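You operate a simulated robot arm through the tools that you are given. There is no shell and no other tool.

You run a simulated robot arm. Do the job below in one go: nothing can be reset, and whatever is moved stays where it is left.

TASK
Store the green sample in the pocket marked noon, turned to the red pointer, and brake the table again.
Fine: the cans stay in their pockets. Set down upright: what you pick out.

It is judged by the outcome, as a careful person would: the job done as asked, and still so three seconds after it is handed in. It fails if anything else is knocked over, pushed out of place, dropped, spilled or broken.

THE ROBOT
A 6-joint arm with a two-finger gripper, fixed in place. Base frame: the origin is on the floor under the middle of its stand, x ahead of it, y to its left, z up; the work surface is at about z = 0.86. Readings come in m, rad, newtons and seconds.
With the tool pointing down near the work surface it reaches from about 0.14 to 0.68 m from the base axis. Its first joint turns from -1.152 to 1.152 rad. Payload 2.45 kg.
The TCP is the grasp point between the finger pads, 0.03 m short of the fingertips. In the tool frame z runs along the fingers and y along their closing line. The gripper opens to 0.106 m; its body begins 0.079 m behind the TCP.
Orientation is that of the tool frame in the base frame, as a unit quaternion [w, x, y, z]. With the fingers straight down and closing along the base's y, the tool's x points along the base's -x, its y along +y and its z along -z.

THE INTERFACE
- The arm moves only by the tool servo_tool. Its argument "series" is a list of rows, each a list of 7 numbers: the shift along the tool's x, y, z in m, then the turn, a rotation vector about the tool's x, y, z in rad, then the gripper command, from -1 (fully open) to 1 (shut), values between in proportion. In form: [[dx, dy, dz, ax, ay, az, fingers], ...]. A call has 1 to 20 rows; each row shifts and turns the commanded pose from where the row before left it, along the tool's axes as they then stand. Each row takes 0.2 s and may step no farther than 0.05 m and 0.15 rad from the row before; otherwise, or with a gripper value out of range, the whole call is refused. Where a pose cannot be reached the arm comes as near as it can. A force on the tool above 50 N (or 10 N above the force at the start of the call, whichever is more), or a blocked arm, ends the call early, and 0.2 s more pass. The fingers move at their own pace (about 0.153 m/s each) and stop on an object; they squeeze with about 38 N. The grip force told is the motor's: it shows also when the fingers shut on nothing. Time passes only in rows, and 0.2 s behind the last, so rows that do not move let the fingers close. It gives the time, the measured TCP pose, the force on the tool (base axes), the opening and the grip force at its end, in the units of the frame above (readings bear some noise), with the torque about the TCP (base axes, N m) and any sound that the robot's microphone picked up.
- Cameras (640 x 400 px; columns grow to the right, rows downward): "scene" is fixed at [0.0778, 0.4448, 1.4076]; the picture's right is [-0.54, -0.84, 0.00], its down [-0.47, 0.30, -0.83] and it looks along [0.70, -0.45, -0.56] (base axes); focal length 294 px, centre (320, 200). "wrist" rides on the gripper at [0.076, -0.002, -0.106] in the tool frame; the picture's right is [0.02, 1.00, 0.00], its down [-0.78, 0.02, -0.62] and it looks along [-0.62, 0.01, 0.78] (tool axes); focal length 247 px, centre (320, 200). There is no depth. A picture from a camera that has moved, and an enlarged one, comes with that camera's place and axes in the base frame and with its lens. The place of the scene camera against the robot may be out by one fixed shift of up to 0.018 m in any direction.
- snapshot(camera): a new picture of that camera. The clock stands still meanwhile.
- zoom(camera, box): a new picture of the part [left, top, right, bottom] of that camera's present view, enlarged. The clock stands still meanwhile.
- job_done(): hands the job in; it is judged then, once.

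Nothing tells you positions but the pictures and the camera data. Unless the task says otherwise, let go and move clear before handing in.

The tools are called as a command line: name --pt "numbers of a row" for each row, then --argument value for the rest, lists and objects as JSON in quotes. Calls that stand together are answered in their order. servo_tool: Moves the arm, as the interface text tells. Its arguments: {"type":"object","properties":{"series":{"type":"array","items":{"type":"array","items":{"type":"number"}}}},"required":["series"]} The other tools are called the same way: snapshot (camera) takes a picture; zoom (camera, box) takes an enlarged picture of a part of a camera's view; job_done () hands the job in.

At the start:

```text
time: 0.0
tcp_pos: [0.3012, 0.1451, 1.2349]
tcp_rot: [0.001, -0.001, 1.0, 0.001]
force: [0.8, 0.2, -0.4]
torque: [0.02, -0.01, 0.0]
grip_width: 0.1059
grip_force: 0.1
```

scene: 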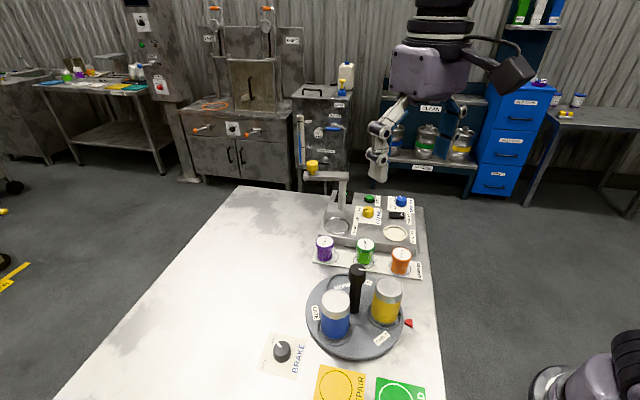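
wrist: 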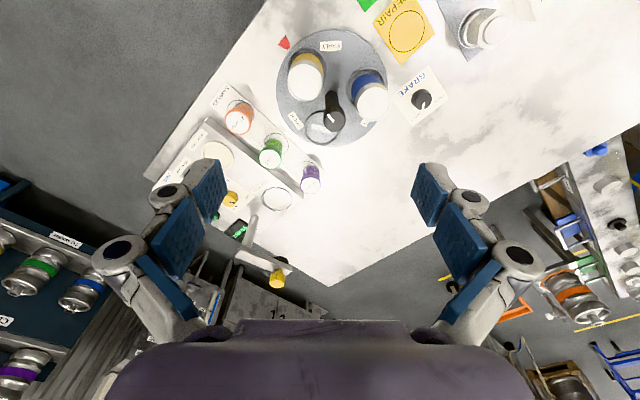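

I see a turntable carrying two cans (blue and yellow), a brake knob beside it, a red pointer, and a rack with purple, green and orange samples. I'll look closer before moving.

zoom --camera "scene" --box '[290, 240, 450, 370]'

zoom --camera "scene" --box '[290, 150, 450, 290]'

zoom --camera "wrist" --box '[230, 10, 470, 160]'

zoom --camera "wrist" --box '[140, 80, 340, 290]'

zoom --camera "scene" --box '[240, 310, 440, 400]'

```text
3.08 times, centred on (370, 305) of scene
camera zoom: at [0.0778, 0.4448, 1.4076], right [-0.54, -0.84, 0.0], down [-0.47, 0.3, -0.83], along [0.7, -0.45, -0.56], focal length 904 px, centre (166, -123)
```

zoom: 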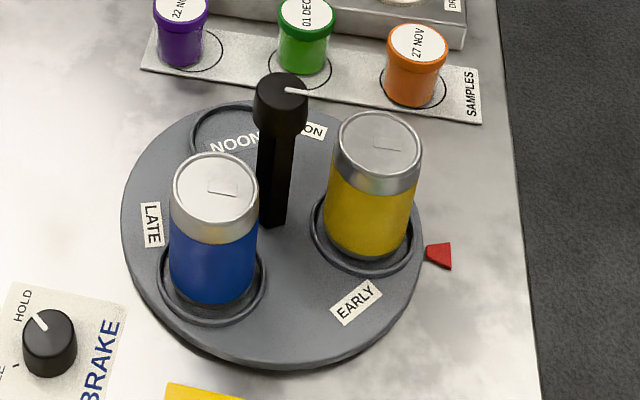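

```text
2.86 times, centred on (370, 220) of scene
camera zoom: at [0.0778, 0.4448, 1.4076], right [-0.54, -0.84, 0.0], down [-0.47, 0.3, -0.83], along [0.7, -0.45, -0.56], focal length 839 px, centre (177, 143)
```

zoom: 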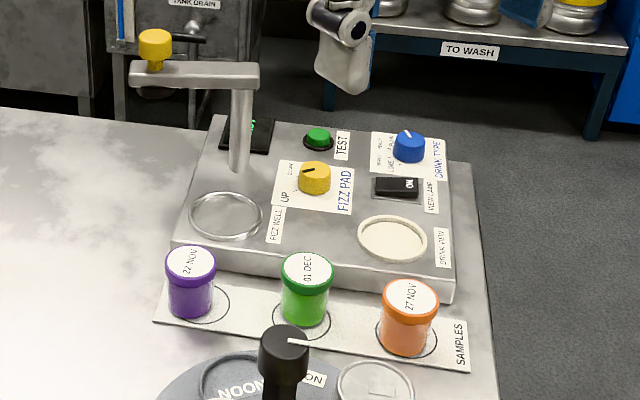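

```text
2.67 times, centred on (350, 85) of wrist
camera zoom: at [0.2243, 0.1435, 1.3414], right [-0.02, 1.0, 0.0], down [0.78, 0.02, 0.62], along [0.62, 0.02, -0.78], focal length 659 px, centre (240, 507)
```

zoom: 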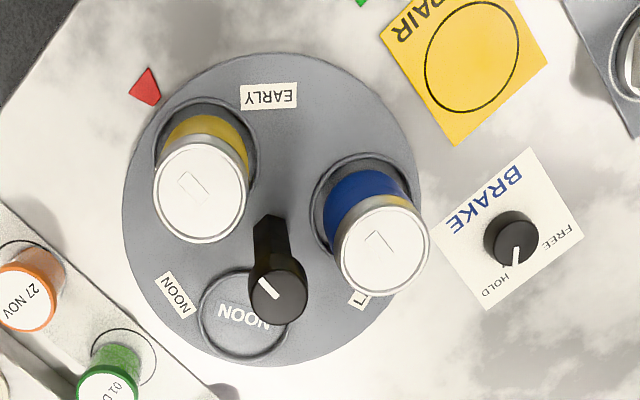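

```text
1.90 times, centred on (240, 185) of wrist
camera zoom: at [0.2243, 0.1435, 1.3414], right [-0.02, 1.0, 0.0], down [0.78, 0.02, 0.62], along [0.62, 0.02, -0.78], focal length 470 px, centre (472, 229)
```

zoom: 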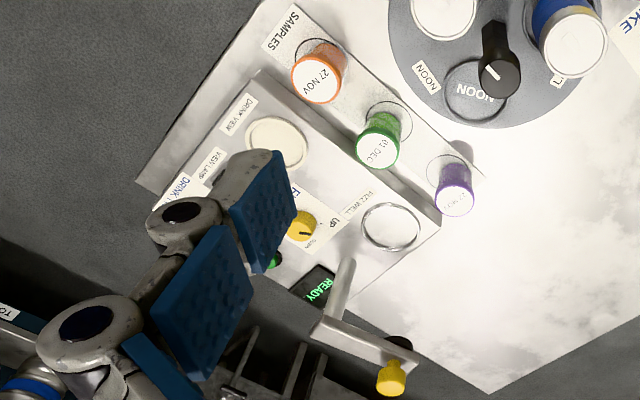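

```text
3.20 times, centred on (340, 355) of scene
camera zoom: at [0.0778, 0.4448, 1.4076], right [-0.54, -0.84, 0.0], down [-0.47, 0.3, -0.83], along [0.7, -0.45, -0.56], focal length 940 px, centre (256, -296)
```

zoom: 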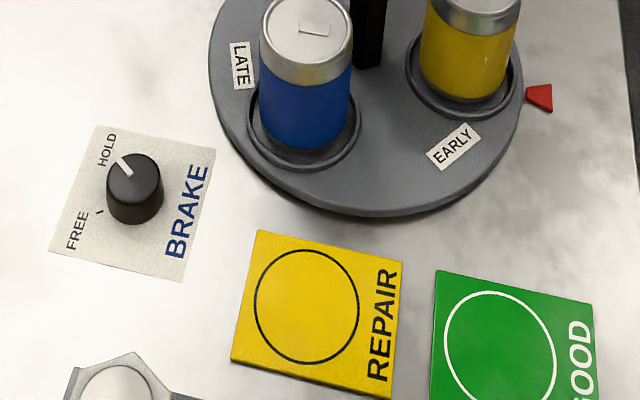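

The table has three pockets: yellow can (at the pointer now), blue can, and an empty one labelled NOON. The brake knob is on HOLD. I'll zoom further on the brake, the table's centre post and the pointer.

zoom --camera "wrist" --box '[385, 65, 455, 135]'

zoom --camera "wrist" --box '[260, 20, 400, 150]'

zoom --camera "scene" --box '[300, 255, 420, 355]'

zoom --camera "wrist" --box '[210, 80, 340, 200]'

```text
5.71 times, centred on (420, 100) of wrist
camera zoom: at [0.2243, 0.1435, 1.3414], right [-0.02, 1.0, 0.0], down [0.78, 0.02, 0.62], along [0.62, 0.02, -0.78], focal length 1411 px, centre (-251, 771)
```

zoom: 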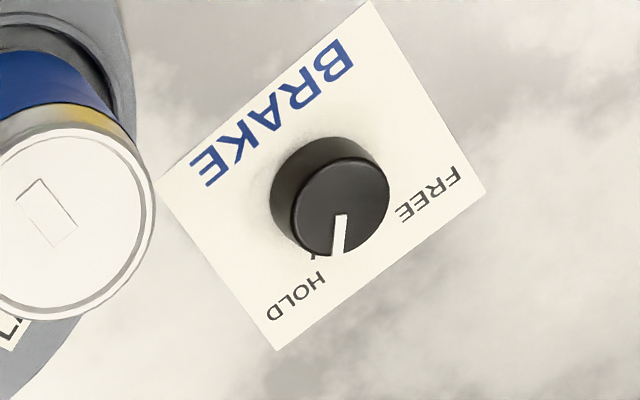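

```text
3.08 times, centred on (330, 85) of wrist
camera zoom: at [0.2243, 0.1435, 1.3414], right [-0.02, 1.0, 0.0], down [0.78, 0.02, 0.62], along [0.62, 0.02, -0.78], focal length 760 px, centre (289, 554)
```

zoom: 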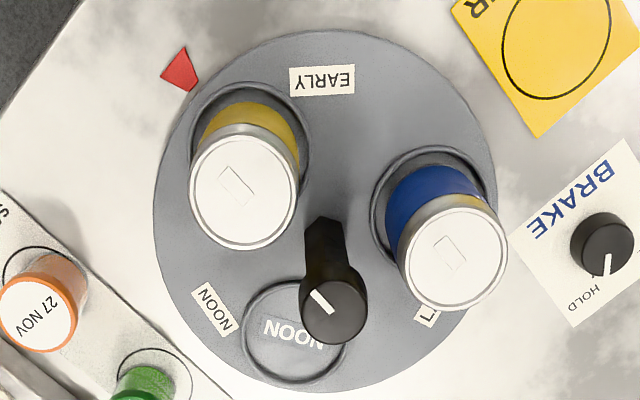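

```text
4.00 times, centred on (360, 305) of scene
camera zoom: at [0.0778, 0.4448, 1.4076], right [-0.54, -0.84, 0.0], down [-0.47, 0.3, -0.83], along [0.7, -0.45, -0.56], focal length 1175 px, centre (160, -220)
```

zoom: 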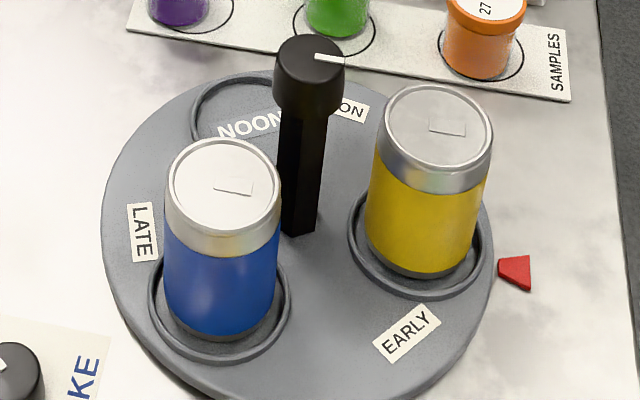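

```text
3.33 times, centred on (275, 140) of wrist
camera zoom: at [0.2243, 0.1435, 1.3414], right [-0.02, 1.0, 0.0], down [0.78, 0.02, 0.62], along [0.62, 0.02, -0.78], focal length 823 px, centre (470, 400)
```

zoom: 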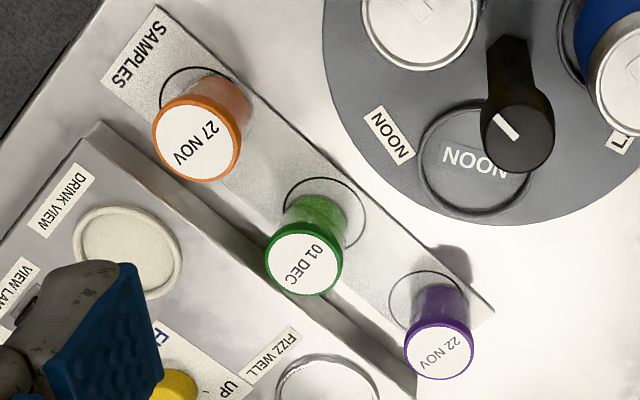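

The green jar sits near (0.45, 0.06), the turntable centre near (0.34, 0.17), the brake knob near (0.35, 0.33). I'll lower toward the brake side to look closer and refine these.

servo_tool --pt "0 0.035 0.02 0 0 0 -1" --pt "0 0.035 0.02 0 0 0 -1" --pt "0 0.035 0.02 0 0 0 -1" --pt "0 0.035 0.02 0 0 0 -1" --pt "0 0.035 0.02 0 0 0 -1" --pt "0 0 0 0 0 0 -1"

snapshot --camera "wrist"

snapshot --camera "scene"

```text
time: 1.4
tcp_pos: [0.3008, 0.3203, 1.1342]
tcp_rot: [0.0, 0.0, 1.0, 0.001]
force: [-0.4, -0.9, -0.1]
torque: [0.03, 0.01, -0.02]
grip_width: 0.1059
grip_force: 0.1
```

```text
taken
camera wrist: at [0.2236, 0.3189, 1.2411], right [-0.02, 1.0, 0.0], down [0.78, 0.02, 0.62], along [0.62, 0.02, -0.78], focal length 247 px, centre (320, 200)
```

wrist: 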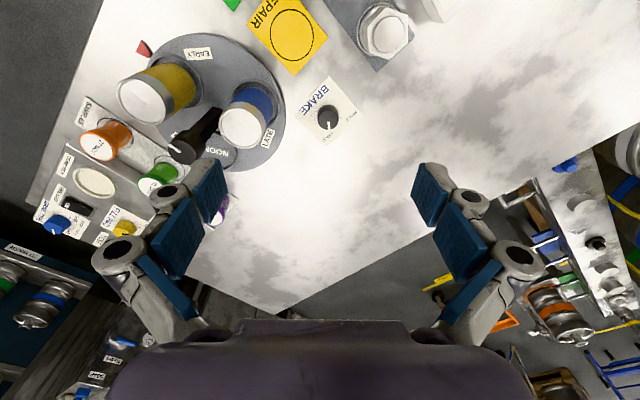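

```text
taken
```

scene: 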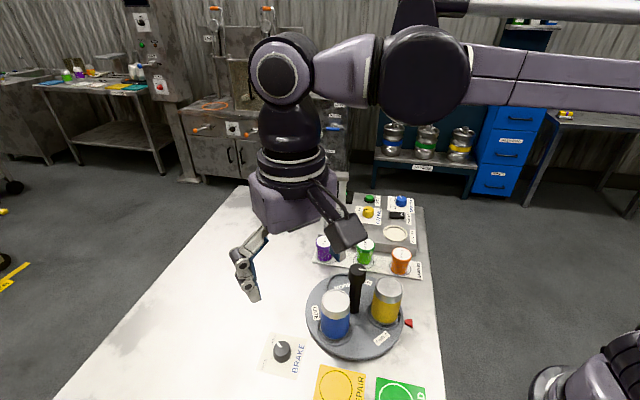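

The brake knob is now nearly under the hand. I'll zoom to locate it precisely.

zoom --camera "wrist" --box '[290, 75, 370, 150]'

zoom --camera "wrist" --box '[110, 20, 300, 190]'

zoom --camera "scene" --box '[250, 320, 320, 390]'

```text
5.33 times, centred on (330, 112) of wrist
camera zoom: at [0.2236, 0.3189, 1.2411], right [-0.02, 1.0, 0.0], down [0.78, 0.02, 0.62], along [0.62, 0.02, -0.78], focal length 1317 px, centre (267, 667)
```

zoom: 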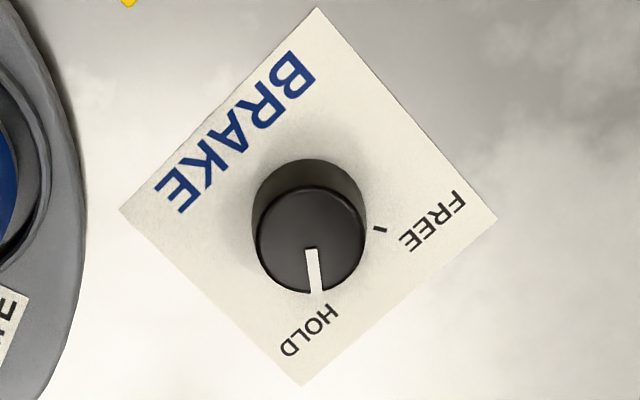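

```text
2.35 times, centred on (205, 105) of wrist
camera zoom: at [0.2236, 0.3189, 1.2411], right [-0.02, 1.0, 0.0], down [0.78, 0.02, 0.62], along [0.62, 0.02, -0.78], focal length 581 px, centre (591, 424)
```

zoom: 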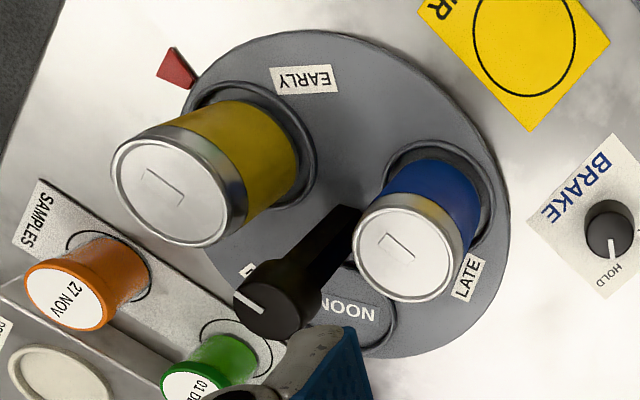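

```text
5.71 times, centred on (285, 355) of scene
camera zoom: at [0.0778, 0.4448, 1.4076], right [-0.54, -0.84, 0.0], down [-0.47, 0.3, -0.83], along [0.7, -0.45, -0.56], focal length 1678 px, centre (520, -686)
```

zoom: 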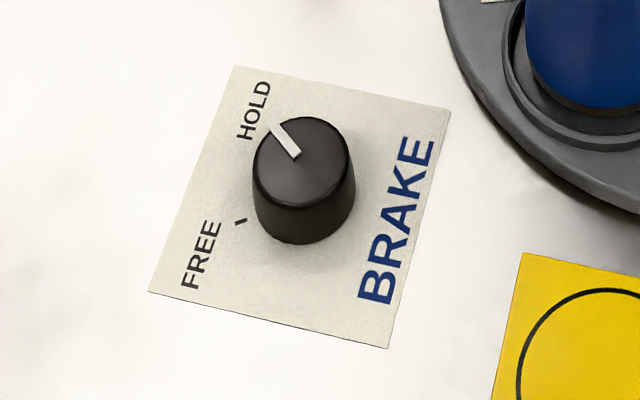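

The brake knob centre is about (0.357, 0.334), its top at z ≈ 0.883, with the mark at HOLD; FREE is about 67° counter-clockwise as seen from above. I'll turn the wrist so that the camera side stays away from the blue can, then move over the knob.

servo_tool --pt "0 0 0 0 0 0.136 -1" --pt "0 0 0 0 0 0.136 -1" --pt "0 0 0 0 0 0.136 -1" --pt "0 0 0 0 0 0.136 -1" --pt "0 0 0 0 0 0.136 -1" --pt "0 0 0 0 0 0.136 -1" --pt "0 0 0 0 0 0.136 -1" --pt "0 0 0 0 0 0.136 -1" --pt "0 0 0 0 0 0.134 -0.2" --pt "-0.0032 0.0287 0.045 0 0 0 -0.2" --pt "-0.0031 0.0286 0.04 0 0 0 -0.2" --pt "0 0 0.03 0 0 0 -0.2" --pt "0 0 0 0 0 0 -0.2"

snapshot --camera "wrist"

snapshot --camera "scene"

```text
refused: row 10 steps farther than a row can; nothing moved
```

```text
taken
camera wrist: at [0.2236, 0.3189, 1.2411], right [-0.02, 1.0, 0.0], down [0.78, 0.02, 0.62], along [0.62, 0.02, -0.78], focal length 247 px, centre (320, 200)
```

wrist: 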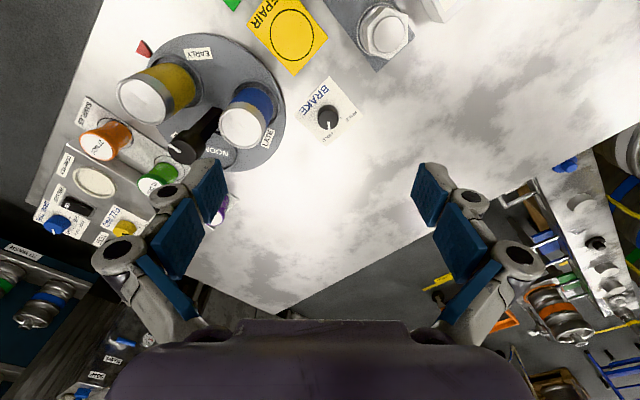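

```text
taken
```

scene: 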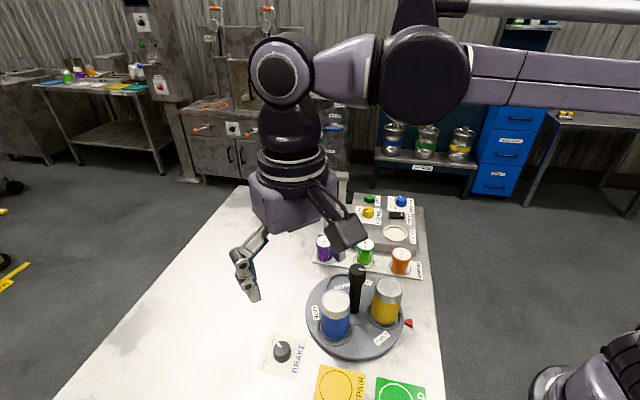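

One row was a hair over the step limit and nothing moved. I'll resend it with smaller steps; same plan of turning the wrist and moving above the brake knob.

servo_tool --pt "0 0 0 0 0 0.136 -1" --pt "0 0 0 0 0 0.136 -1" --pt "0 0 0 0 0 0.136 -1" --pt "0 0 0 0 0 0.136 -1" --pt "0 0 0 0 0 0.136 -1" --pt "0 0 0 0 0 0.136 -1" --pt "0 0 0 0 0 0.136 -1" --pt "0 0 0 0 0 0.136 -1" --pt "0 0 0 0 0 0.134 -0.2" --pt "-0.0021 0.0191 0.03 0 0 0 -0.2" --pt "-0.0021 0.0191 0.03 0 0 0 -0.2" --pt "-0.0021 0.0191 0.03 0 0 0 -0.2" --pt "0 0 0.025 0 0 0 -0.2" --pt "0 0 0 0 0 0 -0.2"

snapshot --camera "wrist"

snapshot --camera "scene"

```text
time: 4.4
tcp_pos: [0.3575, 0.3343, 1.0203]
tcp_rot: [0.0, 0.573, 0.819, 0.001]
force: [-0.5, -0.4, -0.4]
torque: [0.03, -0.02, 0.03]
grip_width: 0.0635
grip_force: 0.1
```

```text
taken
camera wrist: at [0.3291, 0.406, 1.1258], right [0.93, 0.36, 0.0], down [0.28, -0.73, 0.62], along [0.23, -0.58, -0.78], focal length 247 px, centre (320, 200)
```

wrist: 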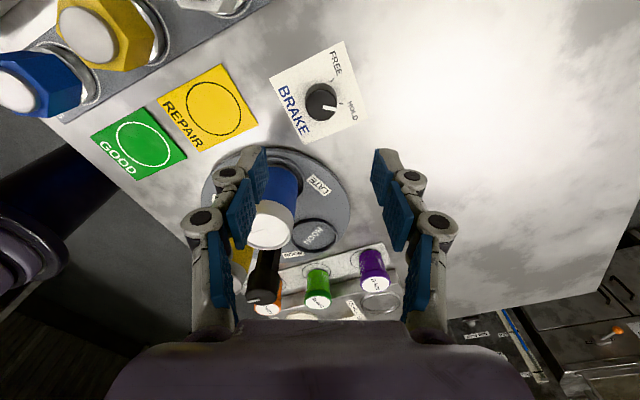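

```text
taken
```

scene: 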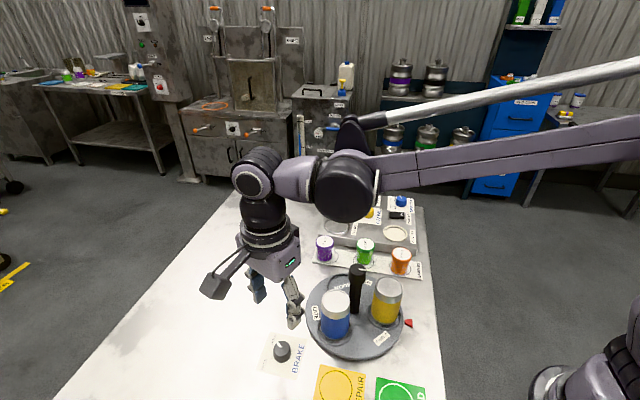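

The hand is above the brake knob with the camera clear of the blue can. I'll zoom to check alignment before descending.

zoom --camera "wrist" --box '[260, 40, 380, 150]'

zoom --camera "wrist" --box '[190, 130, 420, 330]'

zoom --camera "scene" --box '[190, 220, 360, 380]'

```text
3.64 times, centred on (320, 95) of wrist
camera zoom: at [0.3291, 0.406, 1.1258], right [0.93, 0.36, 0.0], down [0.28, -0.73, 0.62], along [0.23, -0.58, -0.78], focal length 898 px, centre (320, 582)
```

zoom: 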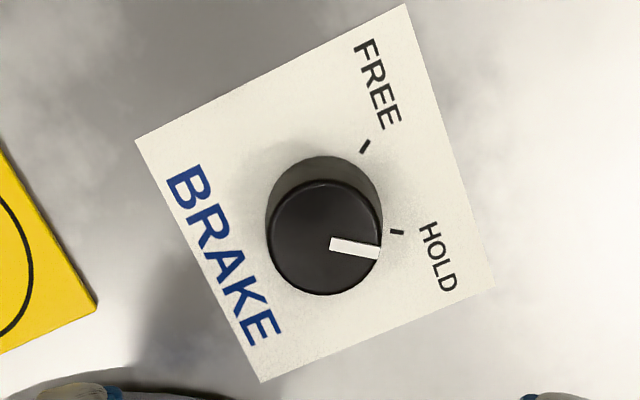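

```text
2.00 times, centred on (305, 230) of wrist
camera zoom: at [0.3291, 0.406, 1.1258], right [0.93, 0.36, 0.0], down [0.28, -0.73, 0.62], along [0.23, -0.58, -0.78], focal length 494 px, centre (350, 140)
```

zoom: 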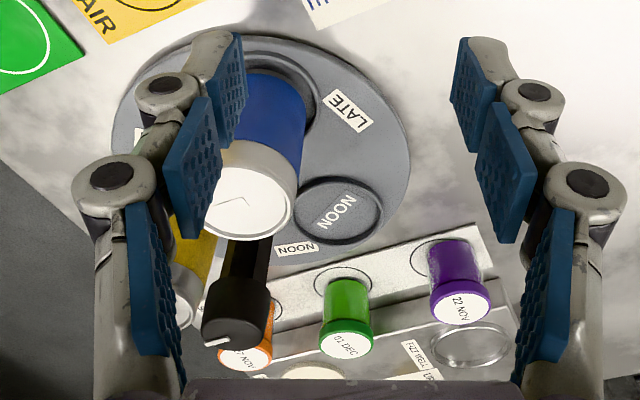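

```text
2.50 times, centred on (275, 300) of scene
camera zoom: at [0.0778, 0.4448, 1.4076], right [-0.54, -0.84, 0.0], down [-0.47, 0.3, -0.83], along [0.7, -0.45, -0.56], focal length 734 px, centre (432, -50)
```

zoom: 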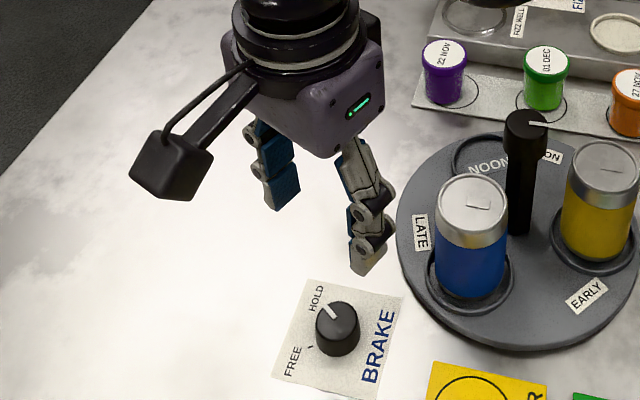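

Alignment is good (knob at about (0.358, 0.335); HOLD tick ≈ 7°, FREE tick ≈ 77°). I'll descend onto the knob with the fingers half open, stopping with the tips just above the plate.

servo_tool --pt "0 0 0.04 0 0 0 -0.2" --pt "0 0 0.04 0 0 0 -0.2" --pt "0 0 0.025 0 0 0 -0.2" --pt "0 0 0.017 0 0 0 -0.2" --pt "0 0 0 0 0 0 -0.2"

snapshot --camera "wrist"

zoom --camera "scene" --box '[190, 220, 360, 380]'

```text
time: 5.6
tcp_pos: [0.3582, 0.3345, 0.8984]
tcp_rot: [0.0, 0.573, 0.82, 0.001]
force: [-0.6, 0.4, 0.2]
torque: [0.02, -0.03, 0.01]
grip_width: 0.0637
grip_force: 0.1
```

```text
taken
camera wrist: at [0.3296, 0.4057, 1.0042], right [0.93, 0.36, 0.0], down [0.28, -0.73, 0.62], along [0.23, -0.58, -0.78], focal length 247 px, centre (320, 200)
```

wrist: 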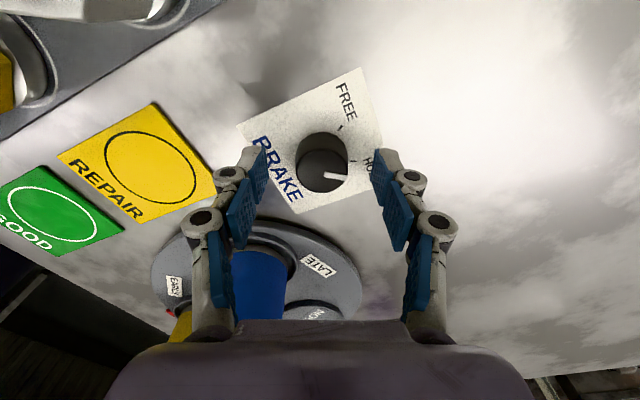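

```text
2.50 times, centred on (275, 300) of scene
camera zoom: at [0.0778, 0.4448, 1.4076], right [-0.54, -0.84, 0.0], down [-0.47, 0.3, -0.83], along [0.7, -0.45, -0.56], focal length 734 px, centre (432, -50)
```

zoom: 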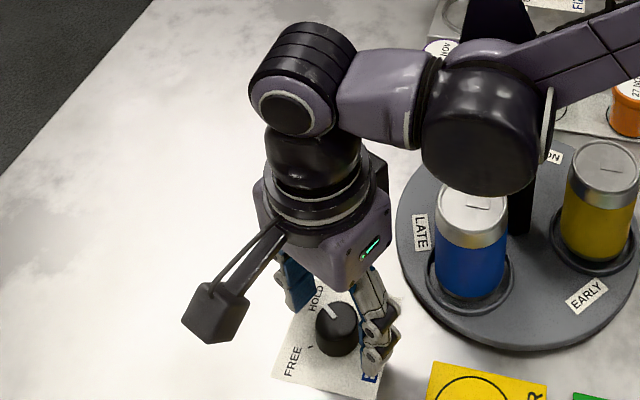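

The fingers straddle the knob with no contact. Closing now and checking the grip.

servo_tool --pt "0 0 0 0 0 0 0.2" --pt "0 0 0 0 0 0 0.6" --pt "0 0 0 0 0 0 1" --pt "0 0 0 0 0 0 1"

zoom --camera "wrist" --box '[240, 80, 400, 240]'

```text
time: 6.6
tcp_pos: [0.3587, 0.3345, 0.8976]
tcp_rot: [0.001, 0.574, 0.819, 0.003]
force: [9.7, 5.4, 6.7]
torque: [0.1, -0.35, 0.0]
grip_width: 0.0314
grip_force: 45.0
```

```text
2.50 times, centred on (320, 160) of wrist
camera zoom: at [0.3303, 0.406, 1.0047], right [0.93, 0.36, 0.0], down [0.28, -0.73, 0.62], along [0.23, -0.58, -0.78], focal length 617 px, centre (320, 300)
```

zoom: 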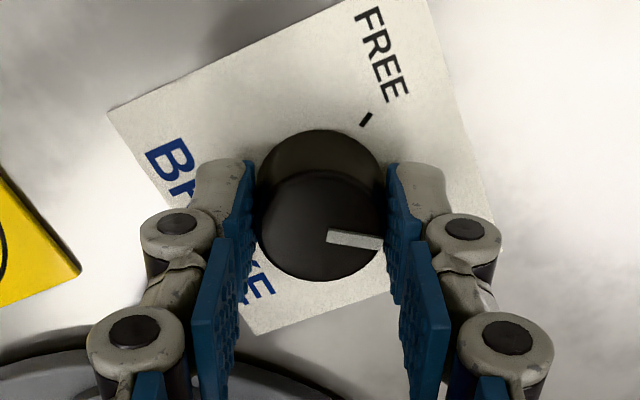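

The grip is on the knob (width 0.031), with a small sideways load from a ~1 mm offset that I'll correct. Now I turn it 70° counter-clockwise toward FREE.

servo_tool --pt "0 0.001 0 0 0 0 1" --pt "0 0 0 0 0 -0.122 1" --pt "0 0 0 0 0 -0.122 1" --pt "0 0 0 0 0 -0.122 1" --pt "0 0 0 0 0 -0.122 1" --pt "0 0 0 0 0 -0.122 1" --pt "0 0 0 0 0 -0.122 1" --pt "0 0 0 0 0 -0.122 1" --pt "0 0 0 0 0 -0.122 1" --pt "0 0 0 0 0 -0.122 1" --pt "0 0 0 0 0 -0.122 1" --pt "0 0 0 0 0 0 1"

zoom --camera "wrist" --box '[220, 60, 420, 240]'

zoom --camera "scene" --box '[200, 230, 430, 390]'

```text
time: 9.2
tcp_pos: [0.358, 0.3338, 0.8991]
tcp_rot: [0.001, 0.0, 1.0, 0.0]
force: [1.7, -5.3, -17.9]
torque: [-0.21, 0.2, 0.03]
grip_width: 0.0314
grip_force: 45.1
```

```text
2.22 times, centred on (320, 150) of wrist
camera zoom: at [0.2816, 0.3329, 1.0046], right [-0.02, 1.0, 0.0], down [0.78, 0.02, 0.62], along [0.62, 0.01, -0.78], focal length 549 px, centre (320, 311)
```

zoom: 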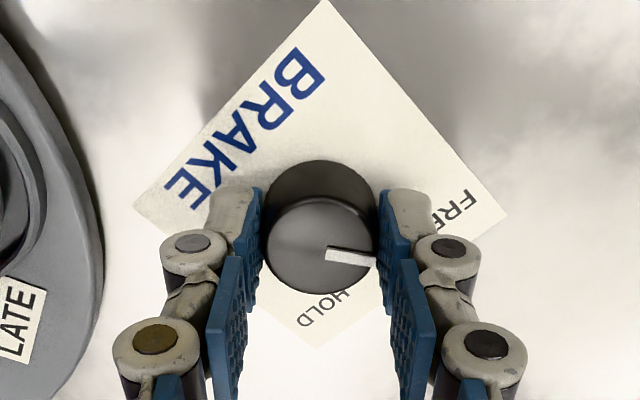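

```text
2.50 times, centred on (315, 310) of scene
camera zoom: at [0.078, 0.4448, 1.4075], right [-0.54, -0.84, 0.0], down [-0.47, 0.3, -0.83], along [0.7, -0.45, -0.56], focal length 734 px, centre (332, -75)
```

zoom: 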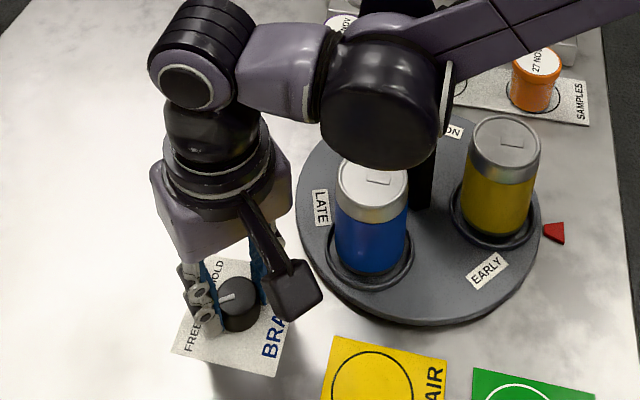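

The knob's mark now points to FREE. I'll open, lift straight up, and verify the mark.

servo_tool --pt "0 0 0 0 0 0 -0.2" --pt "0 0 0 0 0 0 -0.2" --pt "0 0 -0.03 0 0 0 -0.2" --pt "0 0 -0.045 0 0 0 -0.2" --pt "0 0 -0.045 0 0 0 -0.2" --pt "0 0 -0.045 0 0 0 -0.2" --pt "0 0 -0.045 0 0 0 -0.2" --pt "0 0 0 0 0 0 -0.2"

snapshot --camera "wrist"

zoom --camera "scene" --box '[250, 240, 430, 380]'

```text
time: 11.0
tcp_pos: [0.3589, 0.3343, 1.1075]
tcp_rot: [0.001, 0.0, 1.0, 0.001]
force: [0.4, -0.6, 0.4]
torque: [-0.02, -0.06, 0.03]
grip_width: 0.0638
grip_force: 0.1
```

```text
taken
camera wrist: at [0.2803, 0.3329, 1.2145], right [-0.02, 1.0, 0.0], down [0.78, 0.02, 0.62], along [0.62, 0.01, -0.78], focal length 247 px, centre (320, 200)
```

wrist: 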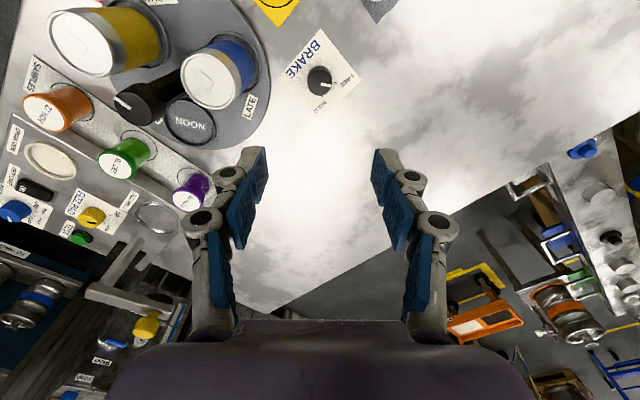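

```text
2.86 times, centred on (340, 310) of scene
camera zoom: at [0.0778, 0.4448, 1.4076], right [-0.54, -0.84, 0.0], down [-0.47, 0.3, -0.83], along [0.7, -0.45, -0.56], focal length 839 px, centre (263, -114)
```

zoom: 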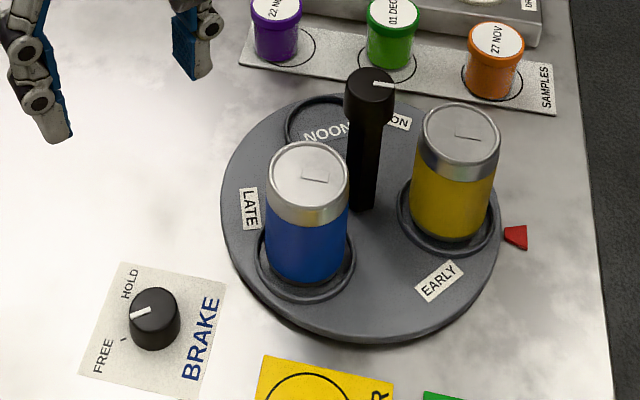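

The mark appears to be at FREE. I'll verify with a close wrist zoom.

zoom --camera "wrist" --box '[280, 40, 360, 120]'

zoom --camera "wrist" --box '[20, 0, 280, 220]'

```text
5.00 times, centred on (320, 80) of wrist
camera zoom: at [0.2803, 0.3329, 1.2145], right [-0.02, 1.0, 0.0], down [0.78, 0.02, 0.62], along [0.62, 0.01, -0.78], focal length 1235 px, centre (320, 800)
```

zoom: 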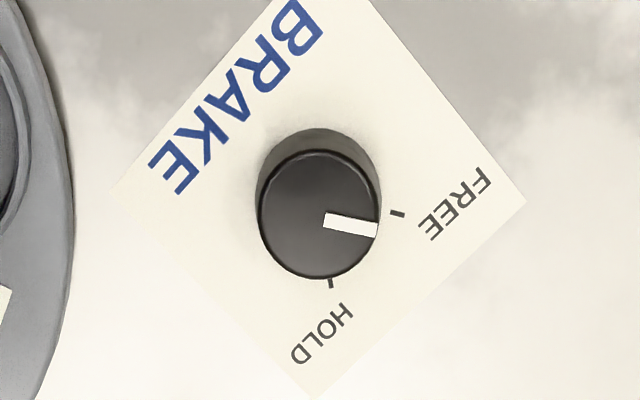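

```text
1.82 times, centred on (150, 110) of wrist
camera zoom: at [0.2803, 0.3329, 1.2145], right [-0.02, 1.0, 0.0], down [0.78, 0.02, 0.62], along [0.62, 0.01, -0.78], focal length 449 px, centre (629, 364)
```

zoom: 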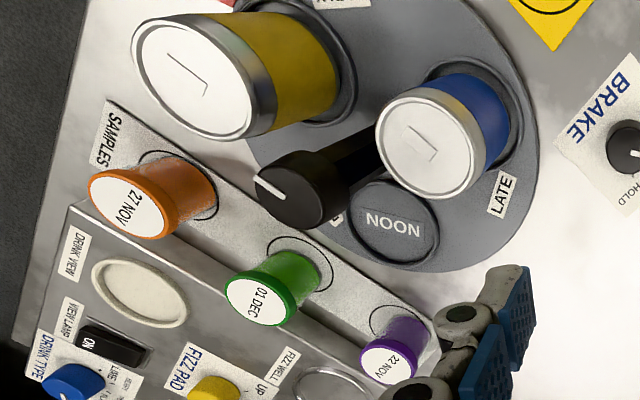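

The brake reads FREE (mark within 2° of its tick). The turntable's centre post is at about (0.355, 0.168), knob top z ≈ 0.994, cans' tops ≈ 0.963; yellow is at the pointer (−135°), noon at −15°, so the table must go about 120° clockwise. I'll move over the post at height and pre-turn the wrist.

servo_tool --pt "0.001 -0.0416 0 0 0 0 -0.2" --pt "0.001 -0.0416 0 0 0 0 -0.2" --pt "0.001 -0.0416 0 0 0 0 -0.2" --pt "0.001 -0.0416 0 0 0 0 -0.2" --pt "0 0 0 0 0 -0.131 -0.2" --pt "0 0 0 0 0 -0.131 -0.2" --pt "0 0 0 0 0 -0.131 -0.2" --pt "0 0 0 0 0 -0.131 -0.2" --pt "0 0 0 0 0 -0.131 -0.2" --pt "0 0 0 0 0 -0.131 -0.2" --pt "0 0 0 0 0 -0.131 -0.2" --pt "0 0 0 0 0 -0.131 -0.2" --pt "0 0 0 0 0 0 -0.2"

snapshot --camera "wrist"

snapshot --camera "scene"

```text
time: 13.8
tcp_pos: [0.3539, 0.1691, 1.1085]
tcp_rot: [0.001, -0.501, 0.865, 0.0]
force: [-1.3, -0.2, -0.3]
torque: [-0.02, -0.01, 0.0]
grip_width: 0.0638
grip_force: 0.0
```

```text
taken
camera wrist: at [0.3169, 0.1013, 1.2144], right [-0.88, 0.48, 0.0], down [0.37, 0.69, 0.62], along [0.3, 0.55, -0.78], focal length 247 px, centre (320, 200)
```

wrist: 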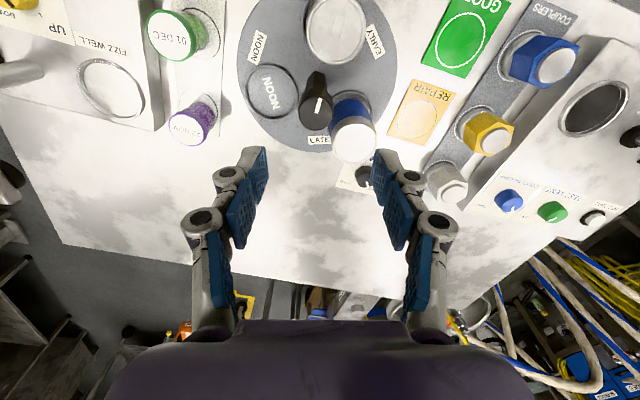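

```text
taken
```

scene: 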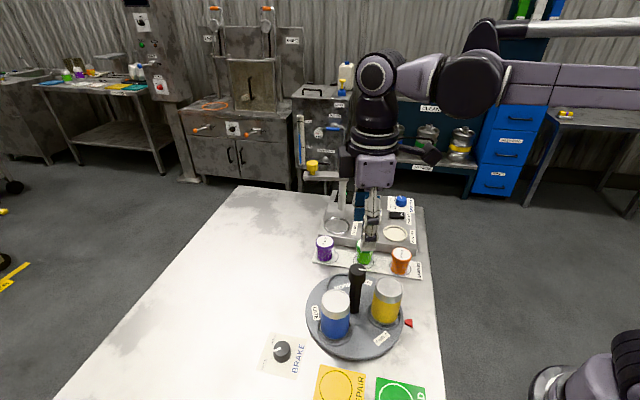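

The hand is above the post. I'll zoom in to refine the post's position in this view.

zoom --camera "wrist" --box '[230, 0, 410, 170]'

zoom --camera "wrist" --box '[290, 60, 350, 140]'

```text
2.35 times, centred on (320, 85) of wrist
camera zoom: at [0.3169, 0.1013, 1.2144], right [-0.88, 0.48, 0.0], down [0.37, 0.69, 0.62], along [0.3, 0.55, -0.78], focal length 581 px, centre (320, 471)
```

zoom: 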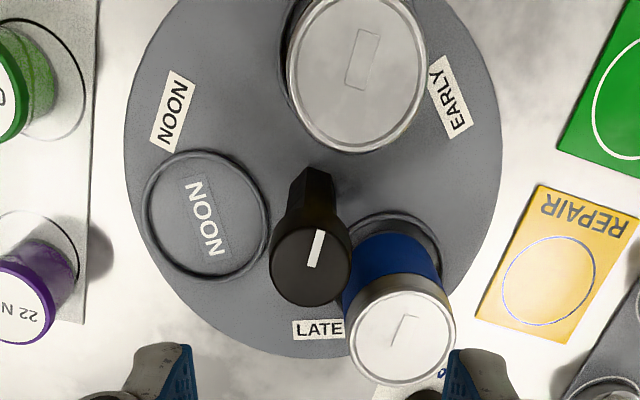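

```text
5.00 times, centred on (320, 100) of wrist
camera zoom: at [0.3169, 0.1013, 1.2144], right [-0.88, 0.48, 0.0], down [0.37, 0.69, 0.62], along [0.3, 0.55, -0.78], focal length 1235 px, centre (320, 700)
```

zoom: 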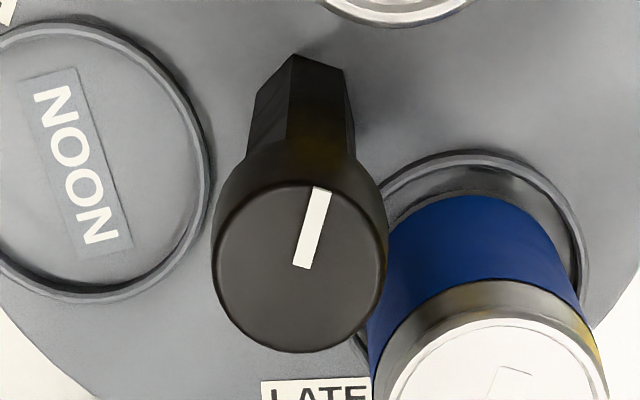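

The post knob is at about (0.356, 0.1675). I'll turn another 15° so that the fingers line up with the empty noon pocket direction (farthest from both cans), centre, and descend with the tips staying just above the cans' tops.

servo_tool --pt "0 0 0 0 0 -0.131 -0.2" --pt "0 0 0 0 0 -0.131 -0.2" --pt "0.001 -0.0024 0 0 0 0 -0.2" --pt "0 0 0.04 0 0 0 -0.2" --pt "0 0 0.04 0 0 0 -0.2" --pt "0 0 0.02 0 0 0 -0.2" --pt "0 0 0.011 0 0 0 -0.2" --pt "0 0 0 0 0 0 -0.2"

snapshot --camera "wrist"

zoom --camera "scene" --box '[280, 200, 440, 340]'

```text
time: 15.6
tcp_pos: [0.3566, 0.1668, 0.997]
tcp_rot: [0.0, -0.609, 0.793, 0.0]
force: [-0.7, 1.0, 0.5]
torque: [0.01, 0.02, 0.0]
grip_width: 0.064
grip_force: 0.1
```

```text
taken
camera wrist: at [0.3377, 0.0926, 1.1034], right [-0.97, 0.24, 0.0], down [0.18, 0.76, 0.62], along [0.15, 0.61, -0.78], focal length 247 px, centre (320, 200)
```

wrist: 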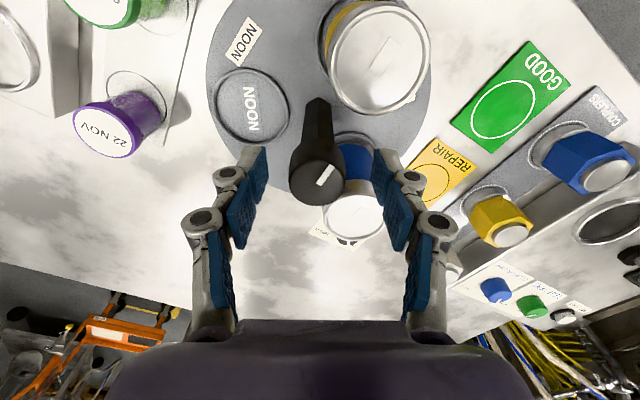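

```text
2.86 times, centred on (360, 270) of scene
camera zoom: at [0.0778, 0.4448, 1.4076], right [-0.54, -0.84, 0.0], down [-0.47, 0.3, -0.83], along [0.7, -0.45, -0.56], focal length 839 px, centre (206, 0)
```

zoom: 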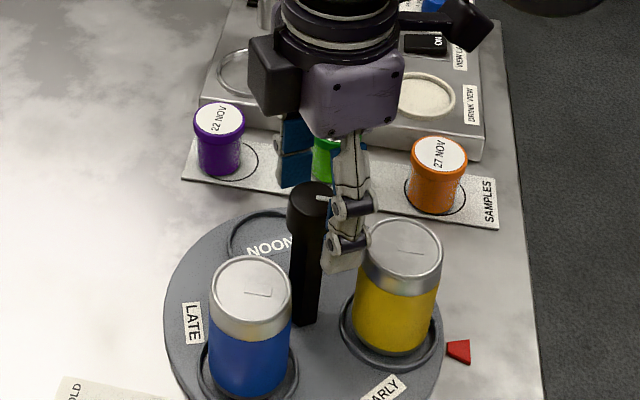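

The fingers straddle the post knob, centred and clear of both cans. Closing on it now.

servo_tool --pt "0 0 0 0 0 0 0.2" --pt "0 0 0 0 0 0 0.6" --pt "0 0 0 0 0 0 1" --pt "0 0 0 0 0 0 1"

snapshot --camera "wrist"

```text
time: 16.6
tcp_pos: [0.3574, 0.1659, 0.9968]
tcp_rot: [0.003, -0.609, 0.793, -0.001]
force: [15.3, -4.1, 2.9]
torque: [-0.27, -0.6, 0.02]
grip_width: 0.0329
grip_force: 45.2
```

```text
taken
camera wrist: at [0.3388, 0.0923, 1.1037], right [-0.97, 0.24, 0.0], down [0.18, 0.76, 0.62], along [0.15, 0.6, -0.78], focal length 247 px, centre (320, 200)
```

wrist: 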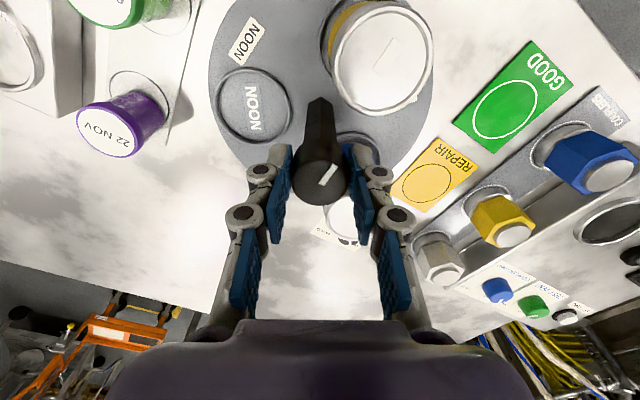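

The grip is firm (0.033), with ~1.5 mm offset load I'll relieve. I'll begin turning clockwise gently by a small amount to check that the table follows.

servo_tool --pt "0 -0.0015 0 0 0 0 1" --pt "0 0 0 0 0 0.05 1" --pt "0 0 0 0 0 0.08 1" --pt "0 0 0 0 0 0.08 1" --pt "0 0 0 0 0 0.05 1" --pt "0 0 0 0 0 0 1"

snapshot --camera "wrist"

zoom --camera "scene" --box '[280, 240, 440, 370]'

```text
time: 18.0
tcp_pos: [0.3569, 0.1671, 0.9978]
tcp_rot: [0.001, -0.501, 0.865, 0.0]
force: [2.9, -2.5, 11.0]
torque: [-0.36, 0.15, -0.05]
grip_width: 0.033
grip_force: 45.7
```

```text
taken
camera wrist: at [0.3205, 0.0995, 1.1037], right [-0.88, 0.48, 0.0], down [0.37, 0.69, 0.62], along [0.3, 0.55, -0.78], focal length 247 px, centre (320, 200)
```

wrist: 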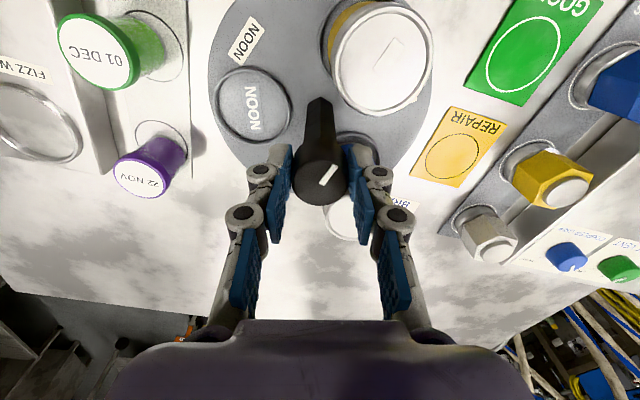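

```text
3.08 times, centred on (360, 305) of scene
camera zoom: at [0.0778, 0.4447, 1.4076], right [-0.54, -0.84, 0.0], down [-0.47, 0.3, -0.83], along [0.7, -0.45, -0.56], focal length 904 px, centre (197, -123)
```

zoom: 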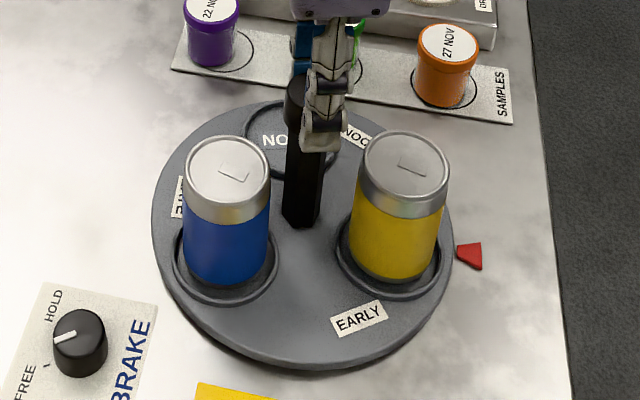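

The table turns rigidly with the post, and the cans ride along fine. I'll continue the remaining ~105° gently.

servo_tool --pt "0 0 0 0 0 0.05 1" --pt "0 0 0 0 0 0.1 1" --pt "0 0 0 0 0 0.1 1" --pt "0 0 0 0 0 0.1 1" --pt "0 0 0 0 0 0.1 1" --pt "0 0 0 0 0 0.1 1" --pt "0 0 0 0 0 0.1 1" --pt "0 0 0 0 0 0.1 1" --pt "0 0 0 0 0 0.1 1" --pt "0 0 0 0 0 0.1 1" --pt "0 0 0 0 0 0.1 1" --pt "0 0 0 0 0 0.1 1" --pt "0 0 0 0 0 0.1 1" --pt "0 0 0 0 0 0.1 1" --pt "0 0 0 0 0 0.1 1" --pt "0 0 0 0 0 0.1 1" --pt "0 0 0 0 0 0.1 1" --pt "0 0 0 0 0 0.1 1" --pt "0 0 0 0 0 0.08 1" --pt "0 0 0 0 0 0 1"

snapshot --camera "wrist"

zoom --camera "scene" --box '[280, 240, 440, 370]'

```text
time: 22.2
tcp_pos: [0.3583, 0.1681, 0.9969]
tcp_rot: [-0.002, 0.38, 0.925, 0.005]
force: [-4.7, 23.5, -2.1]
torque: [0.22, -0.36, 0.04]
grip_width: 0.0326
grip_force: 45.0
```

```text
taken
camera wrist: at [0.3017, 0.2207, 1.104], right [0.69, 0.73, 0.01], down [0.57, -0.54, 0.62], along [0.45, -0.42, -0.79], focal length 247 px, centre (320, 200)
```

wrist: 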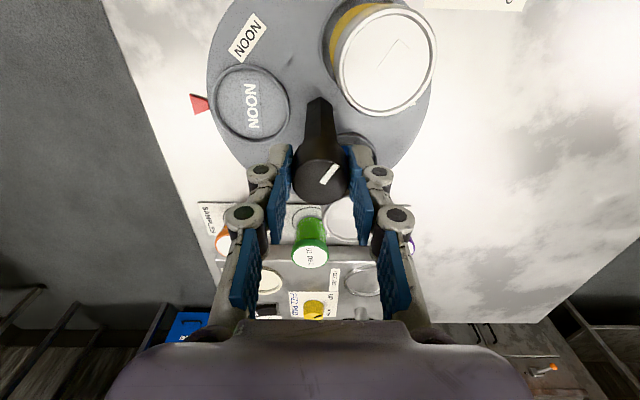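

```text
3.08 times, centred on (360, 305) of scene
camera zoom: at [0.0777, 0.4455, 1.4073], right [-0.54, -0.84, 0.0], down [-0.47, 0.3, -0.83], along [0.7, -0.45, -0.56], focal length 904 px, centre (197, -123)
```

zoom: 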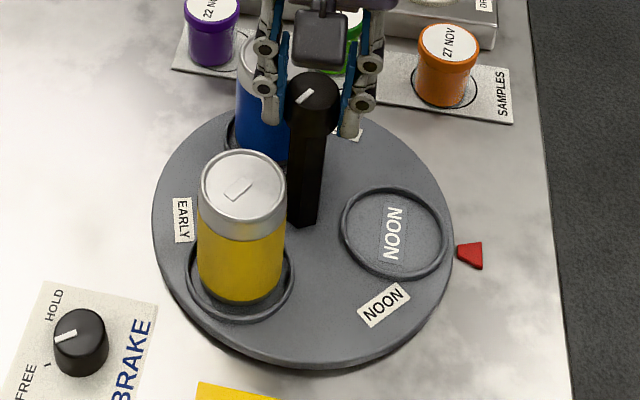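

The noon pocket is now next to the red pointer. I'll zoom to check how precisely it lines up before letting go.

zoom --camera "wrist" --box '[170, 0, 450, 210]'

zoom --camera "scene" --box '[330, 270, 430, 360]'

```text
1.90 times, centred on (310, 105) of wrist
camera zoom: at [0.3017, 0.2207, 1.104], right [0.69, 0.73, 0.01], down [0.57, -0.54, 0.62], along [0.45, -0.42, -0.79], focal length 470 px, centre (339, 381)
```

zoom: 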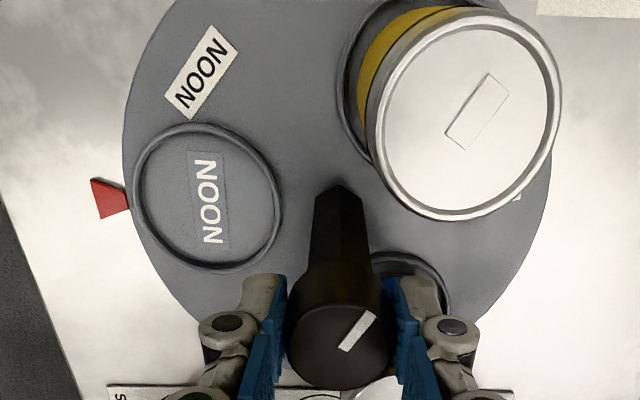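

```text
4.44 times, centred on (380, 315) of scene
camera zoom: at [0.0777, 0.4455, 1.4073], right [-0.54, -0.84, 0.0], down [-0.47, 0.3, -0.83], along [0.7, -0.45, -0.56], focal length 1306 px, centre (53, -311)
```

zoom: 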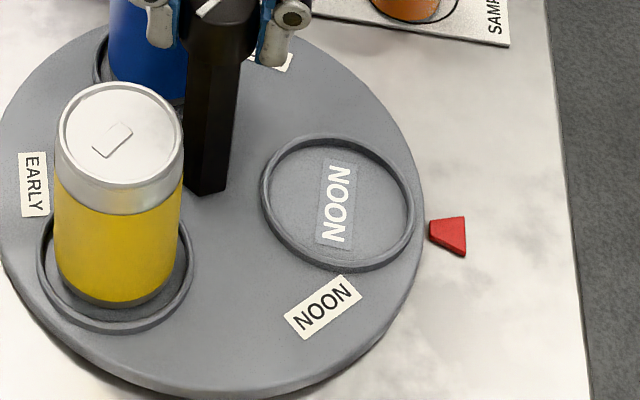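

The pocket is close to the pointer but may be a few degrees past. I'll relieve the side load, open, rise, and measure the alignment from a clean view.

servo_tool --pt "0.0013 0.0013 0 0 0 0 1" --pt "0 0 0 0 0 0 -0.2" --pt "0 0 0 0 0 0 -0.2" --pt "0 0 -0.02 0 0 0 -0.2" --pt "0 0 -0.04 0 0 0 -0.2" --pt "0 0 -0.04 0 0 0 -0.2" --pt "0 0 -0.04 0 0 0 -0.2" --pt "0 0 -0.04 0 0 0 -0.2" --pt "0 0 0 0 0 0 -0.2"

snapshot --camera "wrist"

zoom --camera "scene" --box '[290, 250, 430, 370]'

```text
time: 24.2
tcp_pos: [0.3591, 0.1672, 1.1776]
tcp_rot: [0.001, 0.38, 0.925, 0.001]
force: [0.4, 0.2, 0.6]
torque: [0.02, 0.01, 0.0]
grip_width: 0.0635
grip_force: 0.0
```

```text
taken
camera wrist: at [0.3024, 0.2201, 1.2842], right [0.69, 0.73, 0.0], down [0.57, -0.54, 0.62], along [0.45, -0.43, -0.78], focal length 247 px, centre (320, 200)
```

wrist: 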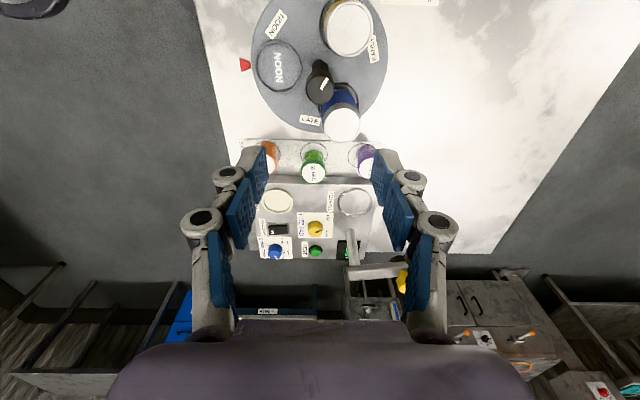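

```text
3.33 times, centred on (360, 310) of scene
camera zoom: at [0.0778, 0.4448, 1.4076], right [-0.54, -0.84, 0.0], down [-0.47, 0.3, -0.83], along [0.7, -0.45, -0.56], focal length 979 px, centre (187, -167)
```

zoom: 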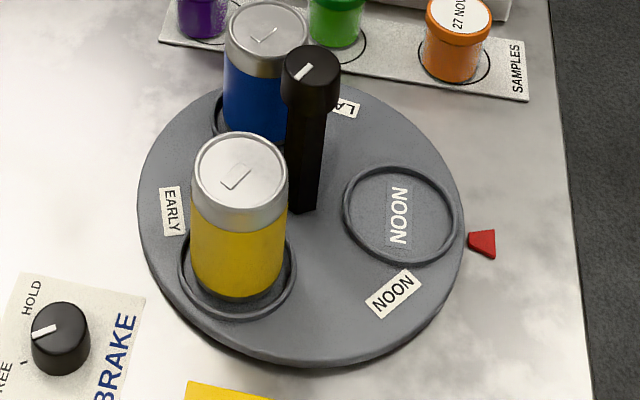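

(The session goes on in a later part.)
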